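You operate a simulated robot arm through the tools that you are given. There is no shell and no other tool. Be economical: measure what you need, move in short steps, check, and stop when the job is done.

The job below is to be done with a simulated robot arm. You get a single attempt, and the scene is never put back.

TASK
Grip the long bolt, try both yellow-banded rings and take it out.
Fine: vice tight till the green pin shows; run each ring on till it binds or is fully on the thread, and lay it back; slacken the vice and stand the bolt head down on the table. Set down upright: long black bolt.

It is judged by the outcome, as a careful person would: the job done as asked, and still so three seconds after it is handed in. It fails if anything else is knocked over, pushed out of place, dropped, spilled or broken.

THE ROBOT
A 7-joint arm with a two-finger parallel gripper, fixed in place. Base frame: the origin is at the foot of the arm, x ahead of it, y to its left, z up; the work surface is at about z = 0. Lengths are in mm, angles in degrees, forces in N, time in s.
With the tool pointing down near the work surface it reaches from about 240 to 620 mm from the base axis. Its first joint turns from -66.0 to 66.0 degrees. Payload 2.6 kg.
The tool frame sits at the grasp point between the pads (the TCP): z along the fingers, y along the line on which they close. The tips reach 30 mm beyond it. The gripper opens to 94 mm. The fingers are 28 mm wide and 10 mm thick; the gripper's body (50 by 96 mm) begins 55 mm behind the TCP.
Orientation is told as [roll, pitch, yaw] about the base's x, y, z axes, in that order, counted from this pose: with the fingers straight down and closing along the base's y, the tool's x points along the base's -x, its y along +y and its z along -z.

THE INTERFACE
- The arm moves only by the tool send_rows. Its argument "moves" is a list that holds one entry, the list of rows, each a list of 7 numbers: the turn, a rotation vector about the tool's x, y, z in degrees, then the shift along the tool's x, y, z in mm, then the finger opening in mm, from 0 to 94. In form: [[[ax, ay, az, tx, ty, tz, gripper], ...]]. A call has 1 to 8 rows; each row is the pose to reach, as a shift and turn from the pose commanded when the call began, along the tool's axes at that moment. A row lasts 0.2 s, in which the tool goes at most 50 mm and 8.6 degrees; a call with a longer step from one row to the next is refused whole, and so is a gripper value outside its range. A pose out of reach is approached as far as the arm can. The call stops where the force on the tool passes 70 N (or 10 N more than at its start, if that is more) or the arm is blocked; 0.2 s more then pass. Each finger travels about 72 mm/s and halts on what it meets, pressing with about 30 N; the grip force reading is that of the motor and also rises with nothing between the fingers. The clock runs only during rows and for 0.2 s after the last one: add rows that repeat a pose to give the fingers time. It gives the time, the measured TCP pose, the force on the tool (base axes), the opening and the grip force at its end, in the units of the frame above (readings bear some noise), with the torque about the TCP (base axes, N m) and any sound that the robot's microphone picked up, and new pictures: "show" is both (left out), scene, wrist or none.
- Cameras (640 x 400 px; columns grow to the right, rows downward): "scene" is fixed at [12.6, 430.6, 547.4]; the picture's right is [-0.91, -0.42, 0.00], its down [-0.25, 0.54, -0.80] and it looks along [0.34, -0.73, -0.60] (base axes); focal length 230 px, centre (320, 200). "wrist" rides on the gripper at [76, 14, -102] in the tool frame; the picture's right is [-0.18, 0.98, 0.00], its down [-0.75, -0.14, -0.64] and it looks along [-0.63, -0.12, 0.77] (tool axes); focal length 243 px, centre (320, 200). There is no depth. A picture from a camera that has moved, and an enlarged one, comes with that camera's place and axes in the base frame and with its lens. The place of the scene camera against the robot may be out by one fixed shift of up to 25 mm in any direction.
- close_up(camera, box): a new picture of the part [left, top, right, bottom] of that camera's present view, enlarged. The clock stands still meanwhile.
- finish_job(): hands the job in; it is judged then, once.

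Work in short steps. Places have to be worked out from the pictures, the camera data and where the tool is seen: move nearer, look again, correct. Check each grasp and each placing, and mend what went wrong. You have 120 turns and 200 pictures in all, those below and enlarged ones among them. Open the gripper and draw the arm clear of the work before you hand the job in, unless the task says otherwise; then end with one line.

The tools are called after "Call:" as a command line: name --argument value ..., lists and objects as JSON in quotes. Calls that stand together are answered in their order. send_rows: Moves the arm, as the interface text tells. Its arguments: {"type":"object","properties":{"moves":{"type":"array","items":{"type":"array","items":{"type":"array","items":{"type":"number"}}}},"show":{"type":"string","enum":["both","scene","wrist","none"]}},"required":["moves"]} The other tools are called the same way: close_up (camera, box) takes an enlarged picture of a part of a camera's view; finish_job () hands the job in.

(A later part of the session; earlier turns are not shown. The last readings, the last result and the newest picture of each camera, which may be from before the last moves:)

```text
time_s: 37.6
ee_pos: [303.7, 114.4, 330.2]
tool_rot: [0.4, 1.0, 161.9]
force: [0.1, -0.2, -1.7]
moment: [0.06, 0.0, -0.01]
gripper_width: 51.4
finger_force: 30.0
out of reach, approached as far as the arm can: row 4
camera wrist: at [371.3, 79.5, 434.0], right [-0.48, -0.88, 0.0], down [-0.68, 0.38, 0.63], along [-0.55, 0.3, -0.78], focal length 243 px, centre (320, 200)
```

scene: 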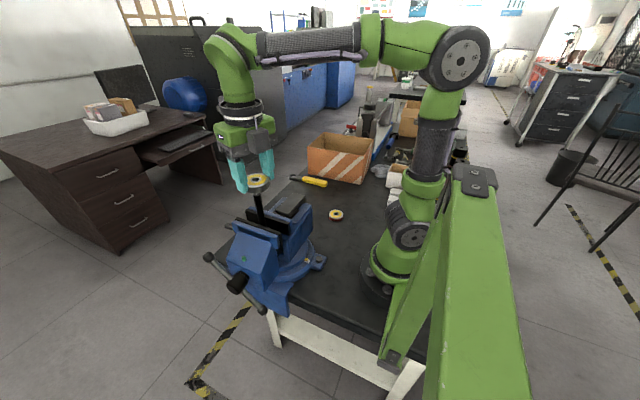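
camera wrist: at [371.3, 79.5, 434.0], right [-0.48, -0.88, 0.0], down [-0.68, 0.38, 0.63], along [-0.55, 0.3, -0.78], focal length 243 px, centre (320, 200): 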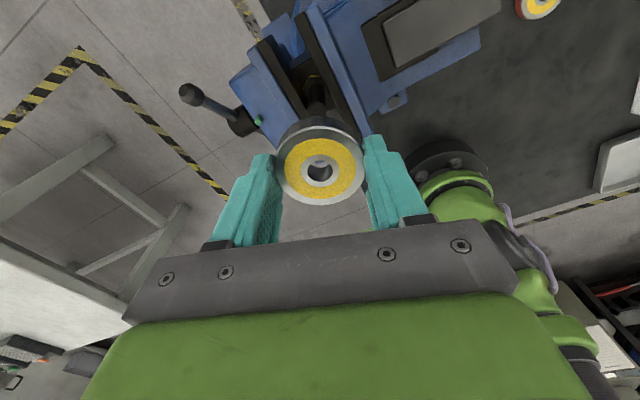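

Wrist limit is near yaw 162. I'll come back to about yaw 152 and check the alignment from this new side.

Call:
send_rows --moves '[[[0, 0, 7, 0, 0, 0, 20], [0, 0, 14, 0, 0, 0, 20], [0, 0, 14, 0, 0, 0, 20]]]' --show "none"

Call:
close_up --camera "wrist" --box '[260, 60, 380, 220]'

Call:
close_up --camera "scene" --box '[230, 150, 290, 230]'

```text
time_s: 38.4
ee_pos: [303.1, 114.4, 330.0]
tool_rot: [0.2, 1.0, 147.8]
force: [-0.4, 0.1, -1.9]
moment: [0.02, -0.01, -0.02]
gripper_width: 51.9
finger_force: 30.0
```

```text
2.50 times, centred on (320, 140) of wrist
camera zoom: at [360.1, 64.1, 433.7], right [-0.68, -0.73, 0.0], down [-0.57, 0.53, 0.63], along [-0.46, 0.43, -0.78], focal length 606 px, centre (320, 350)
```

zoom: 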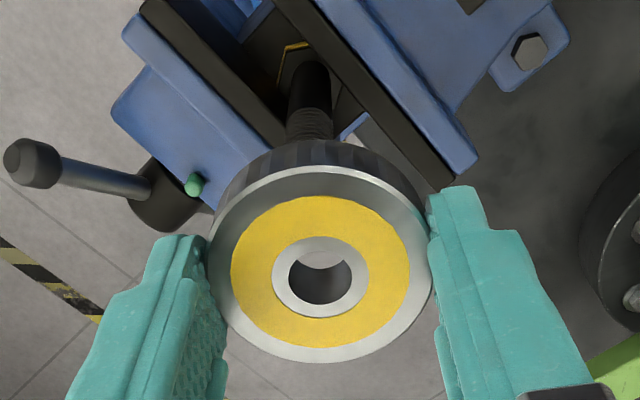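

```text
5.00 times, centred on (260, 190) of scene
camera zoom: at [12.6, 430.6, 547.4], right [-0.91, -0.42, 0.0], down [-0.25, 0.54, -0.8], along [0.34, -0.73, -0.6], focal length 1151 px, centre (620, 250)
```

zoom: 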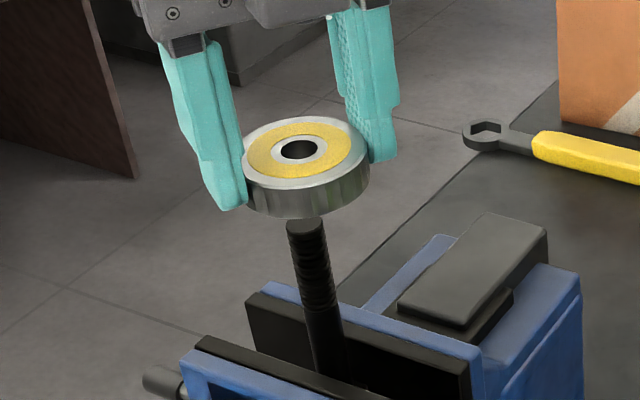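

The unreachable step left a 1° tilt and a shift in x. I'll correct the tilt and repeat the same-height measurement at this yaw.

Call:
send_rows --moves '[[[0.1, -1, 0, -20, 0, 0, 20], [0.1, -1, 0, -42, 0, 0, 20], [0.1, -1, 0, -42, 0, 20, 20], [0.1, -1, 0, -42, 0, 41, 20], [0.1, -1, 0, -42, 0, 41, 20]]]' --show "none"

Call:
close_up --camera "wrist" --box '[240, 40, 400, 220]'

```text
time_s: 39.6
ee_pos: [267.5, 136.8, 287.5]
tool_rot: [0.1, 0.0, 147.9]
force: [0.1, -0.9, -1.6]
moment: [-0.03, 0.02, -0.01]
gripper_width: 51.7
finger_force: 30.2
```

```text
2.22 times, centred on (320, 130) of wrist
camera zoom: at [326.6, 84.7, 390.4], right [-0.68, -0.73, 0.0], down [-0.56, 0.52, 0.64], along [-0.47, 0.44, -0.77], focal length 539 px, centre (320, 356)
```

zoom: 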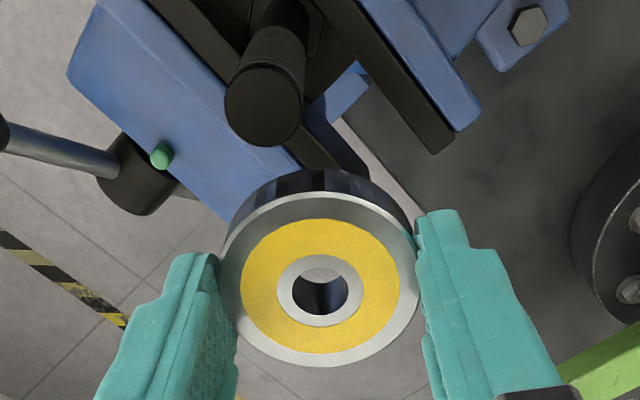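

In view from this side the ring must move tool (44,-4.2). I'll rise, shift, and verify alignment low over the bolt with both cameras.

Call:
send_rows --moves '[[[0, 0, 0, 0, 0, -14, 20], [0, 0, 0, 0, 0, -34, 20], [0, 0, 0, 22, -2, -34, 20], [0, 0, 0, 44, -4.2, -34, 20], [0, 0, 0, 44, -4.2, -28, 20], [0, 0, 0, 44, -4.2, -28, 20]]]' --show "none"

Call:
close_up --camera "wrist" --box '[260, 60, 380, 220]'

Call:
close_up --camera "scene" --box '[230, 160, 290, 220]'

```text
time_s: 41.0
ee_pos: [308.0, 114.1, 316.9]
tool_rot: [0.1, 0.0, 147.8]
force: [0.0, 0.0, -2.1]
moment: [0.0, 0.0, -0.01]
gripper_width: 51.3
finger_force: 30.5
```

```text
2.50 times, centred on (320, 140) of wrist
camera zoom: at [366.1, 65.0, 418.7], right [-0.68, -0.73, 0.0], down [-0.56, 0.52, 0.64], along [-0.47, 0.44, -0.77], focal length 606 px, centre (320, 350)
```

zoom: 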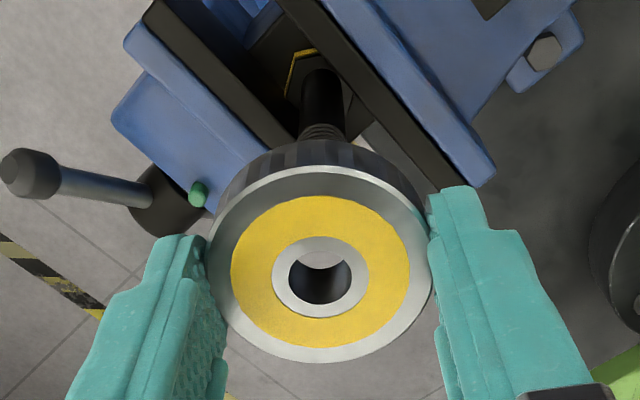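

```text
6.67 times, centred on (260, 190) of scene
camera zoom: at [12.6, 430.6, 547.4], right [-0.91, -0.42, 0.0], down [-0.25, 0.54, -0.8], along [0.34, -0.73, -0.6], focal length 1534 px, centre (720, 267)
```

zoom: 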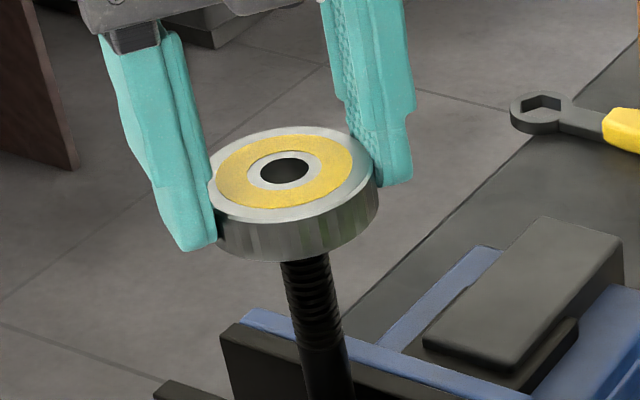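

Both views show the ring's axis lined up with the bolt within about 1 mm. Lowering slowly to feel for contact.

Call:
send_rows --moves '[[[0, 0, 0, 0, 0, 3, 20], [0, 0, 0, 0, 0, 6, 20], [0, 0, 0, 0, 0, 9, 20], [0, 0, 0, 0, 0, 11, 20], [0, 0, 0, 0, 0, 12, 20], [0, 0, 0, 0, 0, 13, 20]]]' --show "none"

Call:
close_up --camera "scene" --box '[230, 160, 290, 220]'

Call:
close_up --camera "wrist" --box '[260, 60, 380, 220]'

```text
time_s: 42.4
ee_pos: [309.2, 116.0, 304.8]
tool_rot: [-0.1, 0.2, 147.8]
force: [-0.9, -1.6, 23.1]
moment: [-0.2, -0.12, -0.01]
gripper_width: 51.7
finger_force: 30.6
```

```text
6.67 times, centred on (260, 190) of scene
camera zoom: at [12.5, 430.5, 547.4], right [-0.91, -0.42, 0.0], down [-0.25, 0.54, -0.8], along [0.34, -0.73, -0.6], focal length 1534 px, centre (720, 267)
```

zoom: 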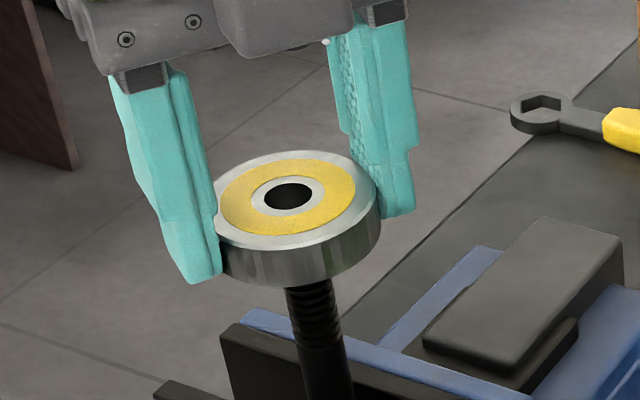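

```text
2.50 times, centred on (320, 140) of wrist
camera zoom: at [366.2, 65.0, 406.6], right [-0.68, -0.73, 0.0], down [-0.56, 0.52, 0.64], along [-0.47, 0.44, -0.77], focal length 606 px, centre (320, 350)
```

zoom: 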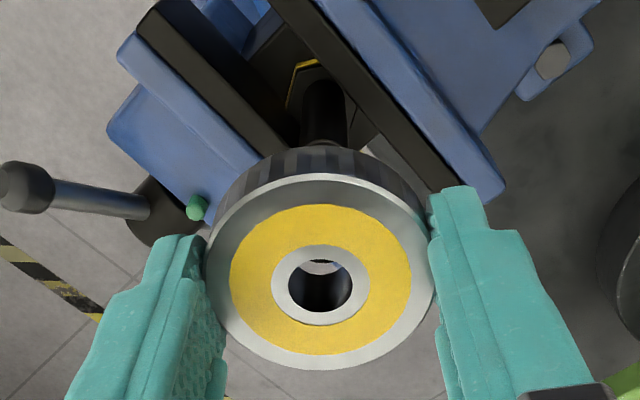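

Contact at TCP z≈305. The moment shows the contact lies toward (+5,-9), so the bolt is displaced that way relative to the ring. I'll ease off, shift about 1.5 mm in that direction and press again.

Call:
send_rows --moves '[[[0, 0, 0, 0, 0, -4, 20], [0, 0, 0, 1.2, 0.9, -4, 20], [0, 0, 0, 1.2, 0.9, -1, 20], [0, 0, 0, 1.2, 0.9, 0, 20], [0, 0, 0, 1.2, 0.9, 0, 20]]]' --show "none"

```text
time_s: 43.6
ee_pos: [310.3, 113.3, 303.9]
tool_rot: [-0.2, 0.2, 147.8]
force: [-3.2, -4.2, 21.4]
moment: [-0.04, 0.39, -0.05]
gripper_width: 51.6
finger_force: 29.8
```

The moment has flipped sides, so I overshot. I'll go about half back and press again.

Call:
send_rows --moves '[[[0, 0, 0, 0, 0, -4, 20], [0, 0, 0, -0.65, -0.2, -4, 20], [0, 0, 0, -0.65, -0.2, -1, 20], [0, 0, 0, -0.65, -0.2, -0.5, 20], [0, 0, 0, -0.65, -0.2, -0.5, 20]]]' --show "none"

```text
time_s: 44.8
ee_pos: [309.3, 113.8, 305.4]
tool_rot: [0.0, 0.1, 147.7]
force: [3.6, -6.1, 8.3]
moment: [-0.37, -0.31, -0.02]
gripper_width: 51.7
finger_force: 30.2
```

There is now lateral force, suggesting the bolt tip is entering the hole. I'll nudge 0.4 mm that way and begin turning clockwise with light down-pressure.

Call:
send_rows --moves '[[[0, 0, 0, 0.5, 0.3, 0, 20], [0, 0, 8, 0.5, 0.3, 0, 20], [0, 0, 16, 0.5, 0.3, 0.3, 20], [0, 0, 24, 0.5, 0.3, 0.6, 20], [0, 0, 32, 0.5, 0.3, 0.9, 20], [0, 0, 40, 0.5, 0.3, 1.2, 20], [0, 0, 48, 0.5, 0.3, 1.4, 20]]]' --show "none"

Call:
close_up --camera "scene" --box '[230, 160, 290, 220]'

Call:
close_up --camera "wrist" --box '[260, 60, 380, 220]'

```text
time_s: 46.4
ee_pos: [308.4, 114.0, 300.8]
tool_rot: [0.1, 0.0, 99.6]
force: [6.6, -9.1, 7.7]
moment: [-0.41, -0.75, 0.03]
gripper_width: 51.7
finger_force: 29.7
```

```text
6.67 times, centred on (260, 190) of scene
camera zoom: at [12.6, 430.5, 547.4], right [-0.91, -0.42, 0.0], down [-0.25, 0.54, -0.8], along [0.34, -0.73, -0.6], focal length 1534 px, centre (720, 267)
```

zoom: 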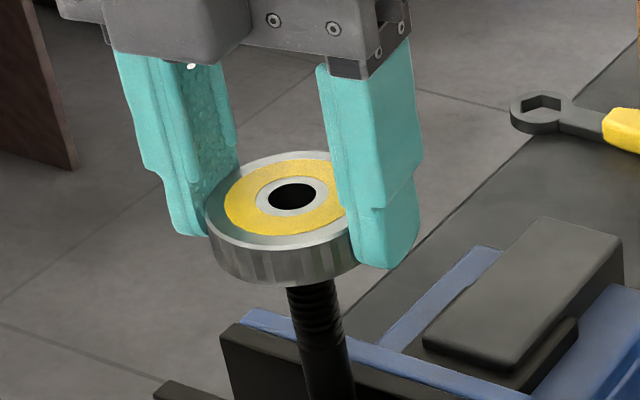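

```text
2.50 times, centred on (320, 140) of wrist
camera zoom: at [308.0, 38.9, 404.8], right [-1.0, 0.02, 0.0], down [0.01, 0.77, 0.64], along [0.01, 0.64, -0.77], focal length 606 px, centre (320, 350)
```

zoom: 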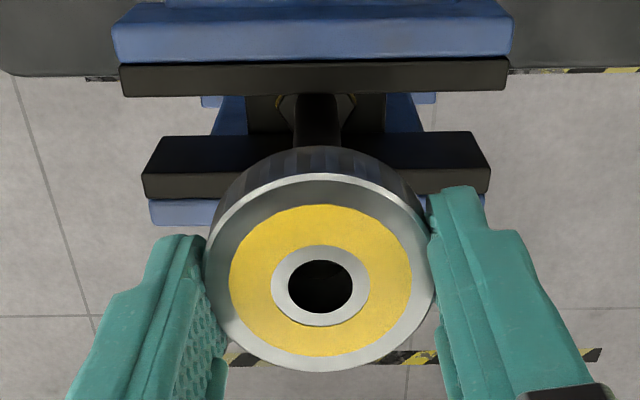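

The hole is now completely dark – the bolt end is inside – but there is side force. I'll relieve it by about 1 mm and keep turning.

Call:
send_rows --moves '[[[0, 0, 0, 0.9, -0.5, 0, 20], [0, 0, 8, 0.9, -0.5, 0.1, 20], [0, 0, 16, 0.9, -0.5, 0.2, 20], [0, 0, 24, 0.9, -0.5, 0.3, 20], [0, 0, 32, 0.9, -0.5, 0.5, 20], [0, 0, 32, 0.9, -0.5, 0.5, 20]]]' --show "none"

```text
time_s: 47.8
ee_pos: [309.1, 114.6, 300.9]
tool_rot: [0.1, 0.2, 67.7]
force: [6.9, 1.9, -9.9]
moment: [0.61, -0.74, 0.02]
gripper_width: 51.7
finger_force: 29.5
```

Force z is now negative: the ring is threading down faster than the tool follows, so it's engaged. Continue turning with more feed.

Call:
send_rows --moves '[[[0, 0, 8, -0.2, -0.5, 0.8, 20], [0, 0, 16, -0.2, -0.5, 1.1, 20], [0, 0, 24, -0.2, -0.5, 1.4, 20], [0, 0, 32, -0.2, -0.5, 1.6, 20], [0, 0, 32, -0.2, -0.5, 1.6, 20]]]' --show "none"

```text
time_s: 49.0
ee_pos: [308.2, 113.4, 300.6]
tool_rot: [0.0, 0.1, 35.6]
force: [1.4, -0.4, -12.7]
moment: [0.37, -0.19, 0.02]
gripper_width: 51.5
finger_force: 30.1
```

Lateral force nearly gone. Continuing with more downward feed.

Call:
send_rows --moves '[[[0, 0, 8, 0, 0, 0.8, 20], [0, 0, 16, 0, 0, 1.2, 20], [0, 0, 24, 0, 0, 1.6, 20], [0, 0, 32, 0, 0, 2.0, 20], [0, 0, 40, 0, 0, 2.4, 20], [0, 0, 48, 0, 0, 2.8, 20], [0, 0, 48, 0, 0, 2.8, 20]]]' --show "none"

Call:
close_up --camera "scene" --box '[230, 160, 290, 220]'

```text
time_s: 50.6
ee_pos: [310.7, 112.7, 297.2]
tool_rot: [0.0, -0.1, -12.2]
force: [-2.2, -3.9, 3.9]
moment: [-0.13, 0.36, -0.03]
gripper_width: 51.6
finger_force: 30.2
```

```text
6.67 times, centred on (260, 190) of scene
camera zoom: at [12.6, 430.5, 547.4], right [-0.91, -0.42, 0.0], down [-0.25, 0.54, -0.8], along [0.34, -0.73, -0.6], focal length 1534 px, centre (720, 267)
```

zoom: 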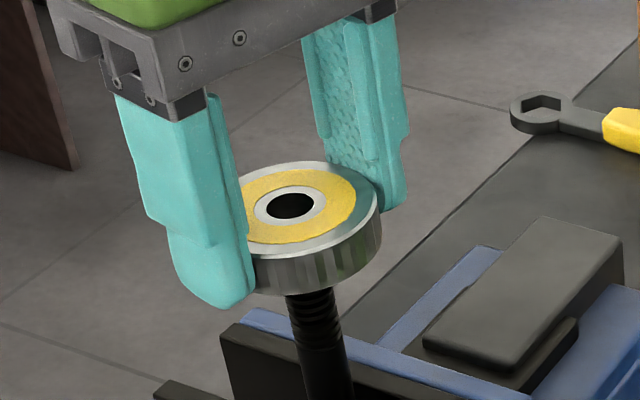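

Descended about 4–5 mm; pitch seems ~16 mm/turn. Continue turning clockwise with matched feed.

Call:
send_rows --moves '[[[0, 0, 8, 0, 0, 0.2, 20], [0, 0, 16, 0, 0, 0.6, 20], [0, 0, 24, 0, 0, 1.0, 20], [0, 0, 32, 0, 0, 1.4, 20], [0, 0, 40, 0, 0, 1.7, 20], [0, 0, 48, 0, 0, 2.1, 20], [0, 0, 48, 0, 0, 2.1, 20]]]' --show "none"

```text
time_s: 52.2
ee_pos: [310.4, 113.5, 295.5]
tool_rot: [0.0, -0.2, -60.4]
force: [4.6, -5.3, 9.6]
moment: [-0.64, -0.56, -0.04]
gripper_width: 51.4
finger_force: 29.8
```

Tracking well (pitch ≈15). Relieve side force slightly and continue to yaw -108.

Call:
send_rows --moves '[[[0, 0, 8, -0.5, 0, 0.1, 20], [0, 0, 16, -0.5, 0, 0.4, 20], [0, 0, 24, -0.5, 0, 0.7, 20], [0, 0, 32, -0.5, 0, 1.1, 20], [0, 0, 40, -0.5, 0, 1.4, 20], [0, 0, 48, -0.5, 0, 1.7, 20], [0, 0, 48, -0.5, 0, 1.7, 20]]]' --show "none"

```text
time_s: 53.8
ee_pos: [309.9, 112.7, 292.7]
tool_rot: [-0.1, -0.1, -108.4]
force: [-1.9, -7.6, 2.6]
moment: [-0.86, 0.22, -0.03]
gripper_width: 51.5
finger_force: 30.1
```

Nearly at the lower wrist limit, with the ring about 10 mm on. I'll release, centre the TCP on the bolt axis (the ring sat ~3 mm off the TCP), turn back counter-clockwise open, and regrip.

Call:
send_rows --moves '[[[0, 0, 0, 0, 0, 0, 40], [0, 0, 0, 0, 0, 0, 65], [0, 0, 0, 0, 0, 0, 76], [0, 0, -8.5, 2.2, 0.5, 0, 76], [0, 0, -17, 2.2, 0.5, 0, 76], [0, 0, -25.5, 2.2, 0.5, 0, 76], [0, 0, -34, 2.2, 0.5, 0, 76]]]' --show "both"

```text
time_s: 55.4
ee_pos: [311.6, 116.5, 293.1]
tool_rot: [-0.1, -0.1, -74.0]
force: [0.0, 0.9, -0.5]
moment: [-0.02, 0.01, 0.0]
gripper_width: 75.9
finger_force: 0.1
camera wrist: at [305.2, 194.6, 395.3], right [1.0, 0.09, 0.0], down [0.07, -0.76, 0.64], along [0.06, -0.64, -0.77], focal length 243 px, centre (320, 200)
```

scene: 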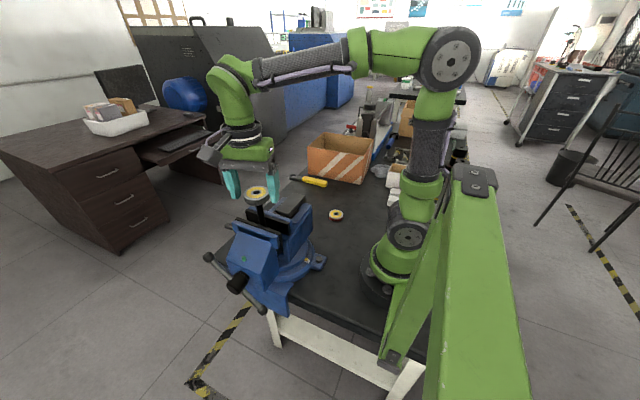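
wrist: 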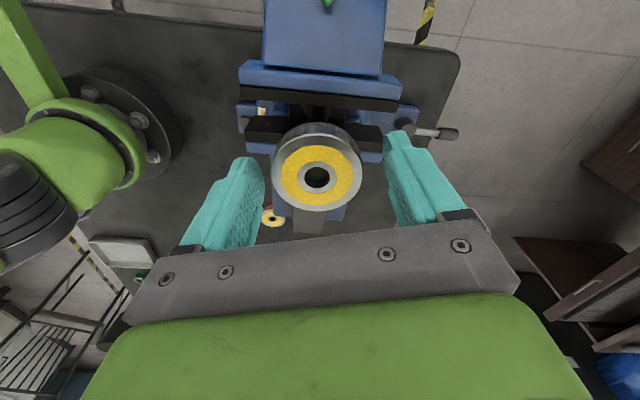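

The ring stays on the bolt. In view the ring is ~2 mm in -x and -y of the TCP; I'll correct that while continuing the back-rotation.

Call:
send_rows --moves '[[[0, 0, -8.5, -1.2, -2.3, 0, 76], [0, 0, -17, -1.2, -2.3, 0, 76], [0, 0, -25.5, -1.2, -2.3, 0, 76], [0, 0, -34, -1.2, -2.3, 0, 76], [0, 0, -42.5, -1.2, -2.3, 0, 76], [0, 0, -51, -1.2, -2.3, 0, 76], [0, 0, -59.5, -1.2, -2.3, 0, 76], [0, 0, -68, -1.2, -2.3, 0, 76]]]' --show "none"

Call:
send_rows --moves '[[[0, 0, -8.5, 0, 0, 0, 76], [0, 0, -17, 0, 0, 0, 76], [0, 0, -25.5, 0, 0, 0, 76], [0, 0, -34, 0, 0, 0, 76], [0, 0, -42.5, 0, 0, 0, 76], [0, 0, -51, 0, 0, 0, 76], [0, 0, -59.5, 0, 0, 0, 76], [0, 0, -68, 0, 0, 0, 76]]]' --show "none"

Call:
send_rows --moves '[[[0, 0, -8.5, 0, 0, 0, 76], [0, 0, -17, 0, 0, 0, 76], [0, 0, -25.5, 0, 0, 0, 76], [0, 0, -34, 0, 0, 0, 76], [0, 0, -42.5, 0, 0, 0, 76], [0, 0, -51, 0, 0, 0, 76], [0, 0, -59.5, 0, 0, 0, 76], [0, 0, -68, 0, 0, 0, 76]]]' --show "wrist"

```text
time_s: 57.2
ee_pos: [309.6, 113.5, 293.4]
tool_rot: [-0.1, -0.1, -6.0]
force: [-0.1, -0.1, -0.6]
moment: [-0.02, 0.01, -0.01]
gripper_width: 76.2
finger_force: 0.1
```

```text
time_s: 59.0
ee_pos: [309.3, 110.9, 294.0]
tool_rot: [0.0, 0.1, 61.9]
force: [-0.1, 0.4, 0.3]
moment: [0.05, 0.0, 0.0]
gripper_width: 76.1
finger_force: 0.0
```

```text
time_s: 60.8
ee_pos: [309.4, 112.2, 293.1]
tool_rot: [0.0, 0.1, 130.0]
force: [0.2, -1.0, 0.3]
moment: [-0.01, 0.0, 0.0]
gripper_width: 76.1
finger_force: 0.1
camera wrist: at [348.2, 47.2, 396.0], right [-0.87, -0.49, 0.0], down [-0.38, 0.67, 0.64], along [-0.31, 0.56, -0.77], focal length 243 px, centre (320, 200)
```

wrist: 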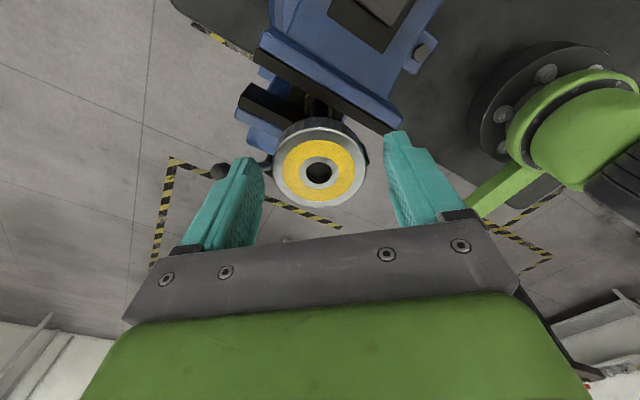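

Well centred (≈1 mm off in tool y). Correct that, close, and see the forces.

Call:
send_rows --moves '[[[0, 0, 0, 0.2, -1.1, 0, 60], [0, 0, 0, 0.2, -1.1, 0, 45], [0, 0, 0, 0.2, -1.1, 0, 20], [0, 0, 0, 0.2, -1.1, 0, 20], [0, 0, 0, 0.2, -1.1, 0, 20]]]' --show "none"

Call:
send_rows --moves '[[[0, 0, 8, 0, 0, 0.3, 20], [0, 0, 16, 0, 0, 0.7, 20], [0, 0, 24, 0, 0, 1.0, 20], [0, 0, 32, 0, 0, 1.3, 20], [0, 0, 40, 0, 0, 1.7, 20], [0, 0, 48, 0, 0, 2.0, 20], [0, 0, 48, 0, 0, 2.0, 20]]]' --show "none"

```text
time_s: 62.0
ee_pos: [311.4, 114.2, 293.3]
tool_rot: [0.1, 0.0, 129.7]
force: [-7.9, -5.0, 4.1]
moment: [-0.34, 0.74, 0.02]
gripper_width: 51.9
finger_force: 30.1
```

```text
time_s: 63.6
ee_pos: [311.4, 113.0, 291.6]
tool_rot: [-0.2, 0.2, 81.5]
force: [-3.0, -7.2, 6.7]
moment: [-0.71, 0.32, 0.01]
gripper_width: 52.0
finger_force: 29.8
```

Turning freely (torque ≈0.01). Continue.

Call:
send_rows --moves '[[[0, 0, 8, 0.4, 0.1, 0.2, 20], [0, 0, 16, 0.4, 0.1, 0.5, 20], [0, 0, 24, 0.4, 0.1, 0.8, 20], [0, 0, 32, 0.4, 0.1, 1.1, 20], [0, 0, 40, 0.4, 0.1, 1.5, 20], [0, 0, 48, 0.4, 0.1, 1.8, 20], [0, 0, 56, 0.4, 0.1, 2.2, 20], [0, 0, 64, 0.4, 0.1, 2.5, 20]]]' --show "none"

Call:
close_up --camera "scene" --box '[230, 160, 290, 220]'

```text
time_s: 65.4
ee_pos: [311.2, 113.0, 288.7]
tool_rot: [-0.1, 0.1, 17.7]
force: [4.7, -3.5, -7.7]
moment: [-0.23, -0.51, 0.02]
gripper_width: 51.8
finger_force: 30.0
```

```text
6.67 times, centred on (260, 190) of scene
camera zoom: at [12.7, 430.6, 547.4], right [-0.91, -0.42, 0.0], down [-0.25, 0.54, -0.8], along [0.34, -0.73, -0.6], focal length 1534 px, centre (720, 267)
```

zoom: 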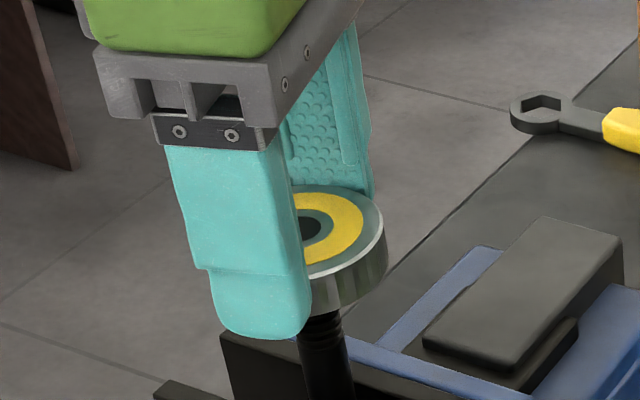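

The bolt end is nearly flush with the ring's top. Continue another 64°.

Call:
send_rows --moves '[[[0, 0, 8, -0.2, 0, 0.6, 20], [0, 0, 16, -0.2, 0, 1.0, 20], [0, 0, 24, -0.2, 0, 1.3, 20], [0, 0, 32, -0.2, 0, 1.7, 20], [0, 0, 40, -0.2, 0, 2.0, 20], [0, 0, 48, -0.2, 0, 2.4, 20], [0, 0, 56, -0.2, 0, 2.7, 20], [0, 0, 64, -0.2, 0, 3.0, 20]]]' --show "none"

Call:
close_up --camera "wrist" --box '[260, 100, 380, 220]'

Call:
close_up --camera "scene" --box '[230, 160, 290, 220]'

```text
time_s: 67.2
ee_pos: [310.2, 113.8, 286.4]
tool_rot: [0.0, -0.1, -46.4]
force: [-0.1, -8.3, -0.4]
moment: [-0.75, -0.05, 0.06]
gripper_width: 52.0
finger_force: 29.7
```

```text
3.33 times, centred on (320, 160) of wrist
camera zoom: at [269.4, 180.0, 388.1], right [0.84, 0.54, 0.0], down [0.42, -0.64, 0.64], along [0.35, -0.54, -0.77], focal length 809 px, centre (320, 333)
```

zoom: 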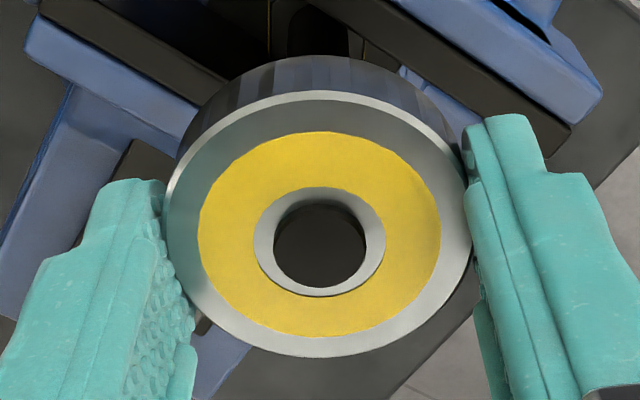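

```text
6.67 times, centred on (260, 190) of scene
camera zoom: at [12.6, 430.5, 547.4], right [-0.91, -0.42, 0.0], down [-0.25, 0.54, -0.8], along [0.34, -0.73, -0.6], focal length 1534 px, centre (720, 267)
```

zoom: 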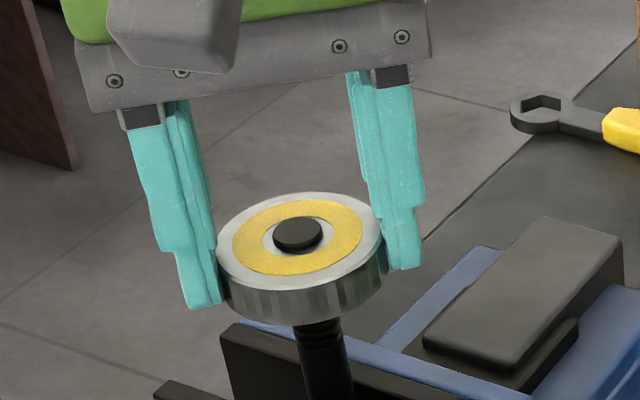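

Bolt end is flush with the ring top. I'll go another 60° so it clearly stands proud (fully on), watching for binding.

Call:
send_rows --moves '[[[0, 0, 8, -0.3, 0.2, 0.4, 20], [0, 0, 16, -0.3, 0.2, 0.7, 20], [0, 0, 24, -0.3, 0.2, 1.0, 20], [0, 0, 32, -0.3, 0.2, 1.4, 20], [0, 0, 40, -0.3, 0.2, 1.7, 20], [0, 0, 48, -0.3, 0.2, 2.0, 20], [0, 0, 56, -0.3, 0.2, 2.4, 20], [0, 0, 61, -0.3, 0.2, 2.6, 20]]]' --show "none"

Call:
close_up --camera "scene" --box '[230, 160, 290, 220]'

```text
time_s: 69.0
ee_pos: [311.0, 113.3, 283.4]
tool_rot: [0.1, 0.0, -107.3]
force: [-2.0, -9.6, -1.5]
moment: [-0.84, 0.19, 0.03]
gripper_width: 51.8
finger_force: 30.0
```

```text
6.67 times, centred on (260, 190) of scene
camera zoom: at [12.6, 430.5, 547.4], right [-0.91, -0.42, 0.0], down [-0.25, 0.54, -0.8], along [0.34, -0.73, -0.6], focal length 1534 px, centre (720, 267)
```

zoom: 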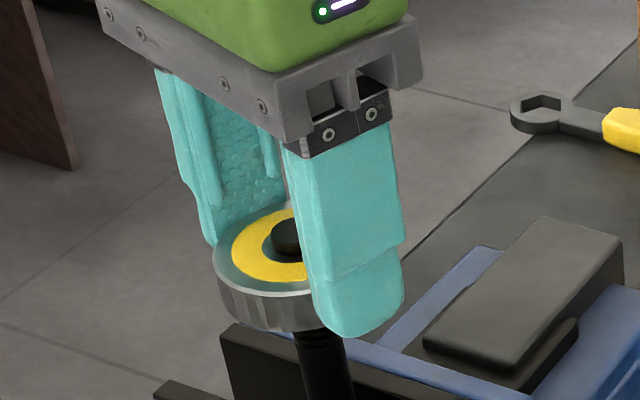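

Ring is past flush, with about 5 mm of thread visible below. To be sure it's fully on, I'll do one more partial stroke: release, turn back 136°, regrip and run on until it stops or another ~125°.

Call:
send_rows --moves '[[[0, 0, 0, 0, 0, 0, 50], [0, 0, 0, -0.5, 0, 0, 74], [0, 0, -8.5, -0.5, 0, 0, 74], [0, 0, -17, -0.5, 0, 0, 74], [0, 0, -25.5, -0.5, 0, 0, 74], [0, 0, -34, -0.5, 0, 0, 74], [0, 0, -42.5, -0.5, 0, 0, 74], [0, 0, -51, -0.5, 0, 0, 74]]]' --show "none"

Call:
send_rows --moves '[[[0, 0, -8.5, 0, 0, 0, 74], [0, 0, -17, 0, 0, 0, 74], [0, 0, -25.5, 0, 0, 0, 74], [0, 0, -34, 0, 0, 0, 74], [0, 0, -42.5, 0, 0, 0, 74], [0, 0, -51, 0, 0, 0, 74], [0, 0, -59.5, 0, 0, 0, 74], [0, 0, -68, 0, 0, 0, 74]]]' --show "none"

Call:
send_rows --moves '[[[0, 0, -8.5, 0, 0, 0, 74], [0, 0, -17, 0, 0, 0, 74], [0, 0, -25, 0, 0, 0, 60], [0, 0, -25, 0, 0, 0, 45], [0, 0, -25, 0, 0, 0, 20], [0, 0, -25, 0, 0, 0, 20], [0, 0, -25, 0, 0, 0, 20]]]' --show "none"

Call:
send_rows --moves '[[[0, 0, 8, 0, 0, 0.2, 20], [0, 0, 16, 0, 0, 0.5, 20], [0, 0, 24, 0, 0, 0.8, 20], [0, 0, 32, 0, 0, 1.2, 20], [0, 0, 40, 0, 0, 1.5, 20], [0, 0, 48, 0, 0, 1.9, 20], [0, 0, 56, 0, 0, 2.2, 20], [0, 0, 64, 0, 0, 2.5, 20]]]' --show "none"

```text
time_s: 70.8
ee_pos: [310.7, 113.8, 283.1]
tool_rot: [-0.1, -0.1, -56.1]
force: [-0.2, -0.4, 1.1]
moment: [0.01, 0.02, 0.0]
gripper_width: 74.1
finger_force: 0.1
```

```text
time_s: 72.6
ee_pos: [311.1, 113.3, 283.8]
tool_rot: [-0.1, -0.1, 11.9]
force: [-0.3, 0.8, 0.2]
moment: [0.03, -0.03, 0.0]
gripper_width: 74.2
finger_force: 0.1
```

```text
time_s: 74.2
ee_pos: [310.9, 113.8, 283.7]
tool_rot: [0.0, 0.1, 36.9]
force: [-3.4, 1.8, 1.0]
moment: [0.26, 0.24, -0.02]
gripper_width: 52.4
finger_force: 29.9
```

```text
time_s: 76.0
ee_pos: [310.6, 113.3, 280.8]
tool_rot: [-0.1, -0.1, -27.4]
force: [-2.3, -3.8, -3.1]
moment: [-0.33, 0.24, 0.04]
gripper_width: 52.6
finger_force: 29.6
```

Still free (torque 0.04). Continue up to about 70° more.

Call:
send_rows --moves '[[[0, 0, 8, 0, 0, 0.4, 20], [0, 0, 16, 0, 0, 0.8, 20], [0, 0, 24, 0, 0, 1.1, 20], [0, 0, 32, 0, 0, 1.4, 20], [0, 0, 40, 0, 0, 1.8, 20], [0, 0, 48, 0, 0, 2.1, 20], [0, 0, 56, 0, 0, 2.4, 20], [0, 0, 64, 0, 0, 2.8, 20]]]' --show "none"

Call:
close_up --camera "scene" --box '[230, 160, 290, 220]'

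```text
time_s: 77.8
ee_pos: [310.8, 113.0, 277.1]
tool_rot: [-0.1, -0.1, -91.4]
force: [-0.2, -6.0, -11.0]
moment: [-0.72, 0.09, 0.08]
gripper_width: 52.3
finger_force: 30.3
```

```text
6.67 times, centred on (260, 190) of scene
camera zoom: at [12.7, 430.6, 547.4], right [-0.91, -0.42, 0.0], down [-0.25, 0.54, -0.8], along [0.34, -0.73, -0.6], focal length 1534 px, centre (720, 267)
```

zoom: 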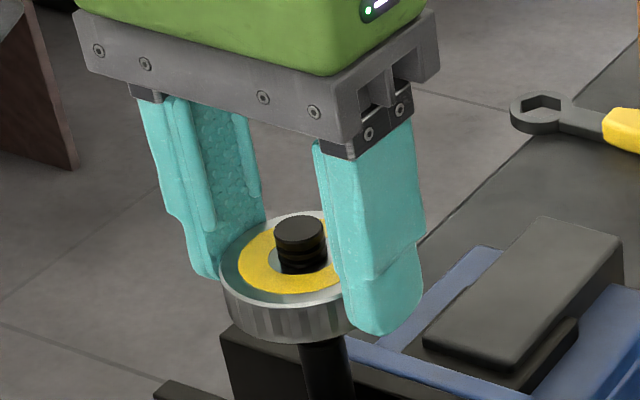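

Ring 1 is fully on, with plain shank below and ~10 mm of bolt above. Now unscrewing: counter-clockwise with matched lift.

Call:
send_rows --moves '[[[0, 0, -8.5, -0.4, 0, 0, 20], [0, 0, -17, -0.4, 0, -0.4, 20], [0, 0, -25.5, -0.4, 0, -0.8, 20], [0, 0, -34, -0.4, 0, -1.1, 20], [0, 0, -42.5, -0.4, 0, -1.5, 20], [0, 0, -51, -0.4, 0, -1.8, 20], [0, 0, -59.5, -0.4, 0, -2.2, 20], [0, 0, -68, -0.4, 0, -2.5, 20]]]' --show "none"

Call:
send_rows --moves '[[[0, 0, -8.5, 0, 0, -0.35, 20], [0, 0, -17, 0, 0, -0.7, 20], [0, 0, -25.5, 0, 0, -1.06, 20], [0, 0, -34, 0, 0, -1.4, 20], [0, 0, -42.5, 0, 0, -1.8, 20], [0, 0, -51, 0, 0, -2.1, 20], [0, 0, -59.5, 0, 0, -2.5, 20], [0, 0, -68, 0, 0, -2.85, 20]]]' --show "none"

```text
time_s: 79.6
ee_pos: [311.6, 112.9, 280.7]
tool_rot: [0.1, -0.1, -23.0]
force: [-6.3, -1.3, 12.8]
moment: [0.09, 0.7, -0.1]
gripper_width: 52.5
finger_force: 30.2
```

```text
time_s: 81.4
ee_pos: [310.1, 112.3, 283.4]
tool_rot: [-0.1, 0.1, 44.9]
force: [2.2, 3.5, 2.3]
moment: [0.38, -0.36, -0.03]
gripper_width: 52.3
finger_force: 29.8
```

Going well. Continue to yaw ≈146, then release and turn back to regrip.

Call:
send_rows --moves '[[[0, 0, -8.5, 0, 0, -0.37, 20], [0, 0, -17, 0, 0, -0.73, 20], [0, 0, -25.5, 0, 0, -1.1, 20], [0, 0, -34, 0, 0, -1.45, 20], [0, 0, -42.5, 0, 0, -1.8, 20], [0, 0, -51, 0, 0, -2.2, 20], [0, 0, -59.5, 0, 0, -2.55, 20], [0, 0, -68, 0, 0, -2.9, 20]]]' --show "none"

Call:
send_rows --moves '[[[0, 0, -8.5, 0, 0, -0.37, 20], [0, 0, -17, 0, 0, -0.73, 20], [0, 0, -25.5, 0, 0, -1.1, 20], [0, 0, -33, 0, 0, -1.4, 20], [0, 0, -33, 0, 0, -1.4, 45], [0, 0, -33, 0, 0, -1.4, 74], [0, 0, -33, 0, 0, -1.4, 74]]]' --show "wrist"

```text
time_s: 83.2
ee_pos: [310.1, 113.8, 286.2]
tool_rot: [0.1, 0.0, 112.9]
force: [-1.0, -3.1, -0.6]
moment: [0.02, 0.08, -0.01]
gripper_width: 52.0
finger_force: 29.4
```

```text
time_s: 84.8
ee_pos: [310.3, 112.7, 288.0]
tool_rot: [0.0, 0.1, 145.8]
force: [0.8, -0.5, -0.1]
moment: [0.01, 0.01, 0.01]
gripper_width: 74.2
finger_force: 0.1
camera wrist: at [366.2, 60.4, 390.5], right [-0.7, -0.71, 0.0], down [-0.54, 0.54, 0.64], along [-0.46, 0.45, -0.77], focal length 243 px, centre (320, 200)
```

wrist: 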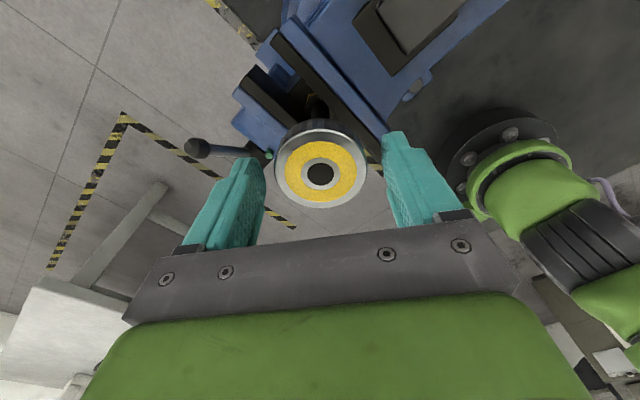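

Ring centred. Turn back 238° open, regrip, and start the next unscrew stroke.

Call:
send_rows --moves '[[[0, 0, 8.5, 0, 0, 0, 74], [0, 0, 17, 0, 0, 0, 74], [0, 0, 25.5, 0, 0, 0, 74], [0, 0, 34, 0, 0, 0, 74], [0, 0, 42.5, 0, 0, 0, 74], [0, 0, 51, 0, 0, 0, 74], [0, 0, 59.5, 0, 0, 0, 74], [0, 0, 68, 0, 0, 0, 74]]]' --show "none"

Call:
send_rows --moves '[[[0, 0, 8.5, 0, 0, 0, 74], [0, 0, 17, 0, 0, 0, 74], [0, 0, 25.5, 0, 0, 0, 74], [0, 0, 34, 0, 0, 0, 74], [0, 0, 42.5, 0, 0, 0, 74], [0, 0, 51, 0, 0, 0, 74], [0, 0, 59.5, 0, 0, 0, 74], [0, 0, 68, 0, 0, 0, 74]]]' --show "none"

Call:
send_rows --moves '[[[0, 0, 8.5, 0, 0, 0, 74], [0, 0, 17, 0, 0, 0, 74], [0, 0, 25.5, 0, 0, 0, 74], [0, 0, 34, 0, 0, 0, 74], [0, 0, 42.5, 0, 0, 0, 74], [0, 0, 51, 0, 0, 0, 74], [0, 0, 59.5, 0, 0, 0, 74], [0, 0, 68, 0, 0, 0, 74]]]' --show "none"

Call:
send_rows --moves '[[[0, 0, 8.5, 0, 0, 0, 74], [0, 0, 17, 0, 0, 0, 74], [0, 0, 25.5, 0, 0, 0, 74], [0, 0, 34, 0, 0, 0, 60], [0, 0, 34, 0, 0, 0, 40], [0, 0, 34, 0, 0, 0, 20], [0, 0, 34, 0, 0, 0, 20]]]' --show "none"

Call:
send_rows --moves '[[[0, 0, -8.5, 0, 0, -0.2, 20], [0, 0, -17, 0, 0, -0.6, 20], [0, 0, -25.5, 0, 0, -1.0, 20], [0, 0, -34, 0, 0, -1.4, 20], [0, 0, -42.5, 0, 0, -1.8, 20], [0, 0, -51, 0, 0, -2.1, 20], [0, 0, -59.5, 0, 0, -2.5, 20], [0, 0, -68, 0, 0, -2.8, 20]]]' --show "none"

```text
time_s: 86.6
ee_pos: [310.6, 112.5, 287.7]
tool_rot: [0.0, 0.1, 77.5]
force: [-0.2, -0.5, -0.8]
moment: [0.04, -0.01, 0.01]
gripper_width: 73.9
finger_force: 0.2
```

```text
time_s: 88.4
ee_pos: [309.6, 112.6, 287.5]
tool_rot: [-0.1, 0.0, 9.6]
force: [-0.2, -0.1, -0.2]
moment: [-0.02, 0.01, 0.03]
gripper_width: 74.0
finger_force: 0.0
```

```text
time_s: 90.2
ee_pos: [310.9, 112.5, 287.7]
tool_rot: [-0.1, -0.2, -58.4]
force: [-0.9, 0.1, -0.2]
moment: [0.02, -0.01, 0.0]
gripper_width: 74.1
finger_force: 0.1
```

```text
time_s: 91.8
ee_pos: [310.6, 113.3, 287.9]
tool_rot: [-0.1, -0.2, -92.3]
force: [-5.2, 0.2, 1.1]
moment: [0.11, 0.6, -0.03]
gripper_width: 51.9
finger_force: 30.2
```

```text
time_s: 93.6
ee_pos: [310.2, 113.6, 291.1]
tool_rot: [-0.1, -0.1, -24.0]
force: [-0.1, -0.3, -2.3]
moment: [0.11, -0.03, 0.03]
gripper_width: 51.8
finger_force: 29.9
```

Smooth. Continue this unscrew stroke to yaw ≈146 and release.

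Call:
send_rows --moves '[[[0, 0, -8.5, 0, 0, -0.35, 20], [0, 0, -17, 0, 0, -0.7, 20], [0, 0, -25.5, 0, 0, -1.05, 20], [0, 0, -34, 0, 0, -1.4, 20], [0, 0, -42.5, 0, 0, -1.75, 20], [0, 0, -51, 0, 0, -2.1, 20], [0, 0, -59.5, 0, 0, -2.45, 20], [0, 0, -68, 0, 0, -2.8, 20]]]' --show "none"

Call:
send_rows --moves '[[[0, 0, -8.5, 0, 0, -0.37, 20], [0, 0, -17, 0, 0, -0.73, 20], [0, 0, -25.5, 0, 0, -1.1, 20], [0, 0, -34, 0, 0, -1.45, 20], [0, 0, -42.5, 0, 0, -1.8, 20], [0, 0, -51, 0, 0, -2.15, 20], [0, 0, -59.5, 0, 0, -2.5, 20], [0, 0, -68, 0, 0, -2.85, 20]]]' --show "none"

Call:
send_rows --moves '[[[0, 0, -8.5, 0, 0, -0.37, 20], [0, 0, -17, 0, 0, -0.73, 20], [0, 0, -25.5, 0, 0, -1.1, 20], [0, 0, -34, 0, 0, -1.4, 20], [0, 0, -34, 0, 0, -1.4, 20]]]' --show "none"

Call:
close_up --camera "scene" --box '[230, 160, 290, 220]'

```text
time_s: 95.4
ee_pos: [311.6, 113.1, 292.2]
tool_rot: [0.0, 0.0, 44.1]
force: [2.4, 8.2, -0.1]
moment: [0.89, -0.32, -0.03]
gripper_width: 51.6
finger_force: 29.3
```

```text
time_s: 97.2
ee_pos: [310.3, 112.6, 296.4]
tool_rot: [0.1, 0.1, 112.0]
force: [-6.1, 7.3, 14.3]
moment: [0.61, 0.49, -0.09]
gripper_width: 52.1
finger_force: 29.5
```

```text
time_s: 98.4
ee_pos: [310.1, 113.3, 296.8]
tool_rot: [0.0, 0.1, 145.9]
force: [-1.1, 6.3, 8.3]
moment: [0.59, -0.07, -0.01]
gripper_width: 51.9
finger_force: 29.8
```

```text
6.67 times, centred on (260, 190) of scene
camera zoom: at [12.6, 430.6, 547.4], right [-0.91, -0.42, 0.0], down [-0.25, 0.54, -0.8], along [0.34, -0.73, -0.6], focal length 1534 px, centre (720, 267)
```

zoom: 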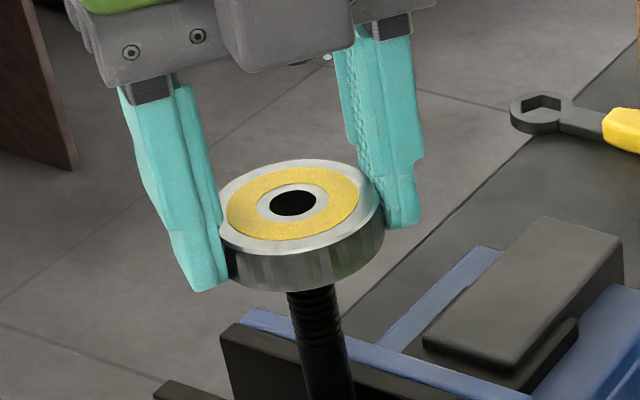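

About 4–6 mm of engagement is left. Release, turn back 150°, regrip and unscrew the remainder.

Call:
send_rows --moves '[[[0, 0, 0, 0, 0, 0, 45], [0, 0, 0, 0, 0, 0, 74], [0, 0, 0, 0, 0, 0, 74], [0, 0, 8.5, 0, 0, 0, 74], [0, 0, 17, 0, 0, 0, 74], [0, 0, 25.5, 0, 0, 0, 74], [0, 0, 34, 0, 0, 0, 74], [0, 0, 42.5, 0, 0, 0, 74]]]' --show "none"

Call:
send_rows --moves '[[[0, 0, 8.5, 0, 0, 0, 74], [0, 0, 17, 0, 0, 0, 74], [0, 0, 25.5, 0, 0, 0, 74], [0, 0, 34, 0, 0, 0, 74], [0, 0, 42.5, 0, 0, 0, 74], [0, 0, 51, 0, 0, 0, 74], [0, 0, 59.5, 0, 0, 0, 74], [0, 0, 68, 0, 0, 0, 74]]]' --show "none"

Call:
send_rows --moves '[[[0, 0, 8.5, 0, 0, 0, 74], [0, 0, 17, 0, 0, 0, 74], [0, 0, 25.5, 0, 0, 0, 74], [0, 0, 34, 0, 0, 0, 60], [0, 0, 40, 0, 0, 0, 40], [0, 0, 40, 0, 0, 0, 20], [0, 0, 40, 0, 0, 0, 20], [0, 0, 40, 0, 0, 0, 20]]]' --show "wrist"

```text
time_s: 100.2
ee_pos: [310.8, 113.0, 297.3]
tool_rot: [-0.1, 0.1, 103.1]
force: [0.2, -0.4, 0.6]
moment: [-0.02, -0.01, 0.0]
gripper_width: 73.8
finger_force: 0.0
```

```text
time_s: 102.0
ee_pos: [311.4, 112.4, 297.3]
tool_rot: [-0.1, 0.0, 35.1]
force: [-0.2, 0.5, -0.2]
moment: [-0.01, -0.02, -0.03]
gripper_width: 74.2
finger_force: 0.1
```

```text
time_s: 103.8
ee_pos: [309.8, 112.2, 297.3]
tool_rot: [-0.2, 0.1, -4.7]
force: [1.8, 2.0, -8.5]
moment: [0.11, -0.16, 0.0]
gripper_width: 52.2
finger_force: 30.3
camera wrist: at [237.3, 134.9, 399.9], right [0.26, 0.96, 0.0], down [0.74, -0.2, 0.64], along [0.62, -0.17, -0.77], focal length 243 px, centre (320, 200)
```

wrist: 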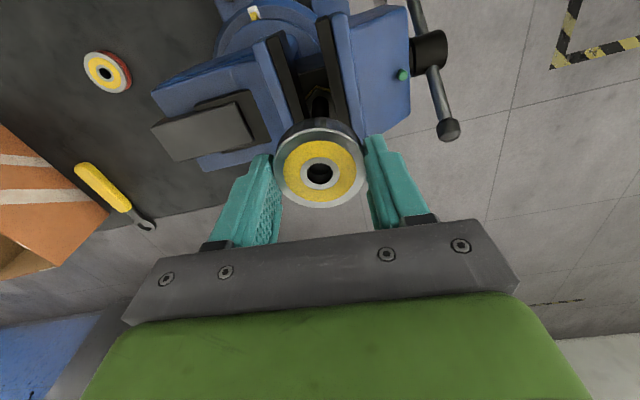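

Gripped. Unscrewing 136°, then gently testing lift-off.

Call:
send_rows --moves '[[[0, 0, -8.5, 0, 0, 0, 20], [0, 0, -17, 0, 0, -0.4, 20], [0, 0, -25.5, 0, 0, -0.8, 20], [0, 0, -34, 0, 0, -1.2, 20], [0, 0, -42.5, 0, 0, -1.5, 20], [0, 0, -51, 0, 0, -1.9, 20], [0, 0, -59.5, 0, 0, -2.3, 20], [0, 0, -68, 0, 0, -2.6, 20]]]' --show "none"

Call:
send_rows --moves '[[[0, 0, -8.5, 0, 0, -0.37, 20], [0, 0, -17, 0, 0, -0.73, 20], [0, 0, -25.5, 0, 0, -1.1, 20], [0, 0, -34, 0, 0, -1.45, 20], [0, 0, -42.5, 0, 0, -1.8, 20], [0, 0, -51, 0, 0, -2.15, 20], [0, 0, -59.5, 0, 0, -2.5, 20], [0, 0, -68, 0, 0, -2.85, 20]]]' --show "none"

Call:
send_rows --moves '[[[0, 0, -8.5, 0, 0, -0.4, 20], [0, 0, -17, 0, 0, -0.8, 20], [0, 0, -17, 0, 0, -1.2, 20]]]' --show "none"

```text
time_s: 105.6
ee_pos: [311.5, 114.4, 300.5]
tool_rot: [0.0, 0.1, 63.3]
force: [-0.5, 2.6, -2.8]
moment: [0.37, 0.03, -0.01]
gripper_width: 52.0
finger_force: 30.0
```

```text
time_s: 107.4
ee_pos: [311.4, 112.3, 303.8]
tool_rot: [0.1, 0.1, 131.4]
force: [-4.3, 2.8, 13.3]
moment: [0.26, 0.38, -0.12]
gripper_width: 51.9
finger_force: 30.5
```

```text
time_s: 108.2
ee_pos: [311.3, 112.2, 303.3]
tool_rot: [0.2, 0.2, 148.4]
force: [-1.3, 1.9, 9.4]
moment: [0.15, -0.01, 0.0]
gripper_width: 52.0
finger_force: 30.5
```

It seems to be off the thread. Gentle lift test.

Call:
send_rows --moves '[[[0, 0, 0, 0, 0, -1, 20], [0, 0, 0, 0, 0, -2, 20], [0, 0, 0, 0, 0, -3, 20], [0, 0, 0, 0, 0, -4, 20]]]' --show "none"

```text
time_s: 109.2
ee_pos: [311.5, 112.8, 307.4]
tool_rot: [0.0, 0.0, 148.3]
force: [-0.3, -0.3, -1.7]
moment: [0.02, 0.01, 0.0]
gripper_width: 51.9
finger_force: 30.1
```

Ring is free. Lift, carry it back over its home spot (326,-140) while turning to yaw 0.

Call:
send_rows --moves '[[[0, 0, 0, 0, 0, -8, 20], [0, 0, 0, 0, 0, -25, 20], [0, 0, 0, 0, 0, -42, 20], [0, 0, 0, 0, 0, -50, 20]]]' --show "none"

Call:
send_rows --moves '[[[0, 0, 8.5, 9, 12, 0, 20], [0, 0, 17, 29, 41, 0, 20], [0, 0, 25.5, 54, 77, 0, 20], [0, 0, 34, 80, 114, 0, 20], [0, 0, 42.5, 106, 151, 0, 20], [0, 0, 51, 128, 182, 0, 20], [0, 0, 59.5, 141, 200, 0, 20], [0, 0, 68, 145.6, 207, 0, 20]]]' --show "none"

Call:
send_rows --moves '[[[0, 0, 8.5, 0, 0, 0, 20], [0, 0, 17, 0, 0, 0, 20], [0, 0, 25.5, 0, 0, 0, 20], [0, 0, 34, 0, 0, 0, 20], [0, 0, 42.5, 0, 0, 0, 20], [0, 0, 51, 0, 0, 0, 20], [0, 0, 59.5, 0, 0, 0, 20], [0, 0, 68, 0, 0, 0, 20]]]' --show "none"

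Call:
send_rows --moves '[[[0, 0, 6, 0, 0, 10, 20], [0, 0, 12.3, 0, 0, 40, 20], [0, 0, 12.3, 0, 0, 85, 20], [0, 0, 12.3, 0, 0, 130, 20], [0, 0, 12.3, 0, 0, 175, 20], [0, 0, 12.3, 0, 0, 220, 20], [0, 0, 12.3, 0, 0, 245, 20]]]' --show "both"

```text
time_s: 110.2
ee_pos: [310.5, 113.9, 358.0]
tool_rot: [0.2, -0.1, 148.4]
force: [-1.0, 0.5, -1.5]
moment: [0.0, 0.01, 0.04]
gripper_width: 51.9
finger_force: 30.1
```

```text
time_s: 112.0
ee_pos: [325.1, -139.9, 358.8]
tool_rot: [0.0, 0.0, 80.1]
force: [0.4, 0.1, -2.2]
moment: [0.01, 0.02, -0.02]
gripper_width: 51.5
finger_force: 30.2
```

```text
time_s: 113.8
ee_pos: [325.7, -140.3, 357.3]
tool_rot: [-0.1, 0.1, 12.1]
force: [0.6, 0.3, -1.7]
moment: [-0.02, 0.0, 0.0]
gripper_width: 51.6
finger_force: 30.3
```

```text
time_s: 115.4
ee_pos: [324.6, -139.7, 110.4]
tool_rot: [-0.1, 0.1, 0.0]
force: [0.6, -0.2, -1.5]
moment: [-0.02, 0.0, 0.02]
gripper_width: 51.4
finger_force: 30.3
camera wrist: at [249.7, -124.0, 213.7], right [0.19, 0.98, 0.0], down [0.75, -0.14, 0.64], along [0.63, -0.12, -0.77], focal length 243 px, centre (320, 200)
```

scene: 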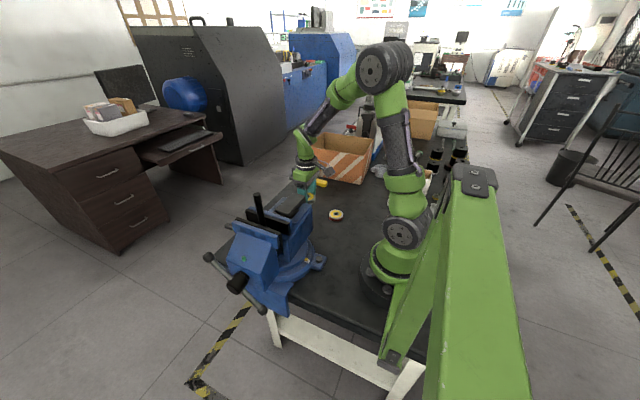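
wrist: 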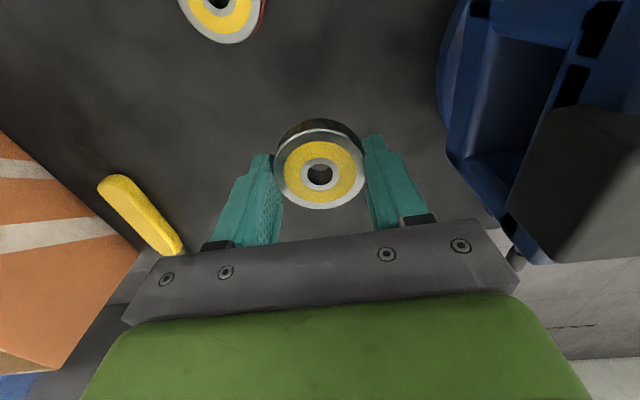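

Ring in hand over its home. Lowering to just above the table.

Call:
send_rows --moves '[[[0, 0, 0, 0, 0, 30, 20], [0, 0, 0, 0, 0, 55, 20], [0, 0, 0, 0, 0, 68, 20], [0, 0, 0, 0, 0, 72, 20], [0, 0, 0, 0, 0, 74.5, 20], [0, 0, 0, 0, 0, 74.5, 20]]]' --show "none"

```text
time_s: 116.8
ee_pos: [325.0, -140.7, 38.7]
tool_rot: [-0.1, 0.0, 0.0]
force: [0.1, 0.4, -2.4]
moment: [0.03, 0.0, -0.02]
gripper_width: 51.7
finger_force: 30.2
```

Call:
send_rows --moves '[[[0, 0, 0, 0, 0, 2, 20], [0, 0, 0, 0, 0, 3.5, 20], [0, 0, 0, 0, 0, 4.5, 20], [0, 0, 0, 0, 0, 4.5, 20]]]' --show "none"

```text
time_s: 117.8
ee_pos: [324.7, -141.1, 34.9]
tool_rot: [-0.1, 0.1, 0.1]
force: [-0.4, -0.5, -1.3]
moment: [-0.02, -0.01, 0.02]
gripper_width: 51.3
finger_force: 30.2
```

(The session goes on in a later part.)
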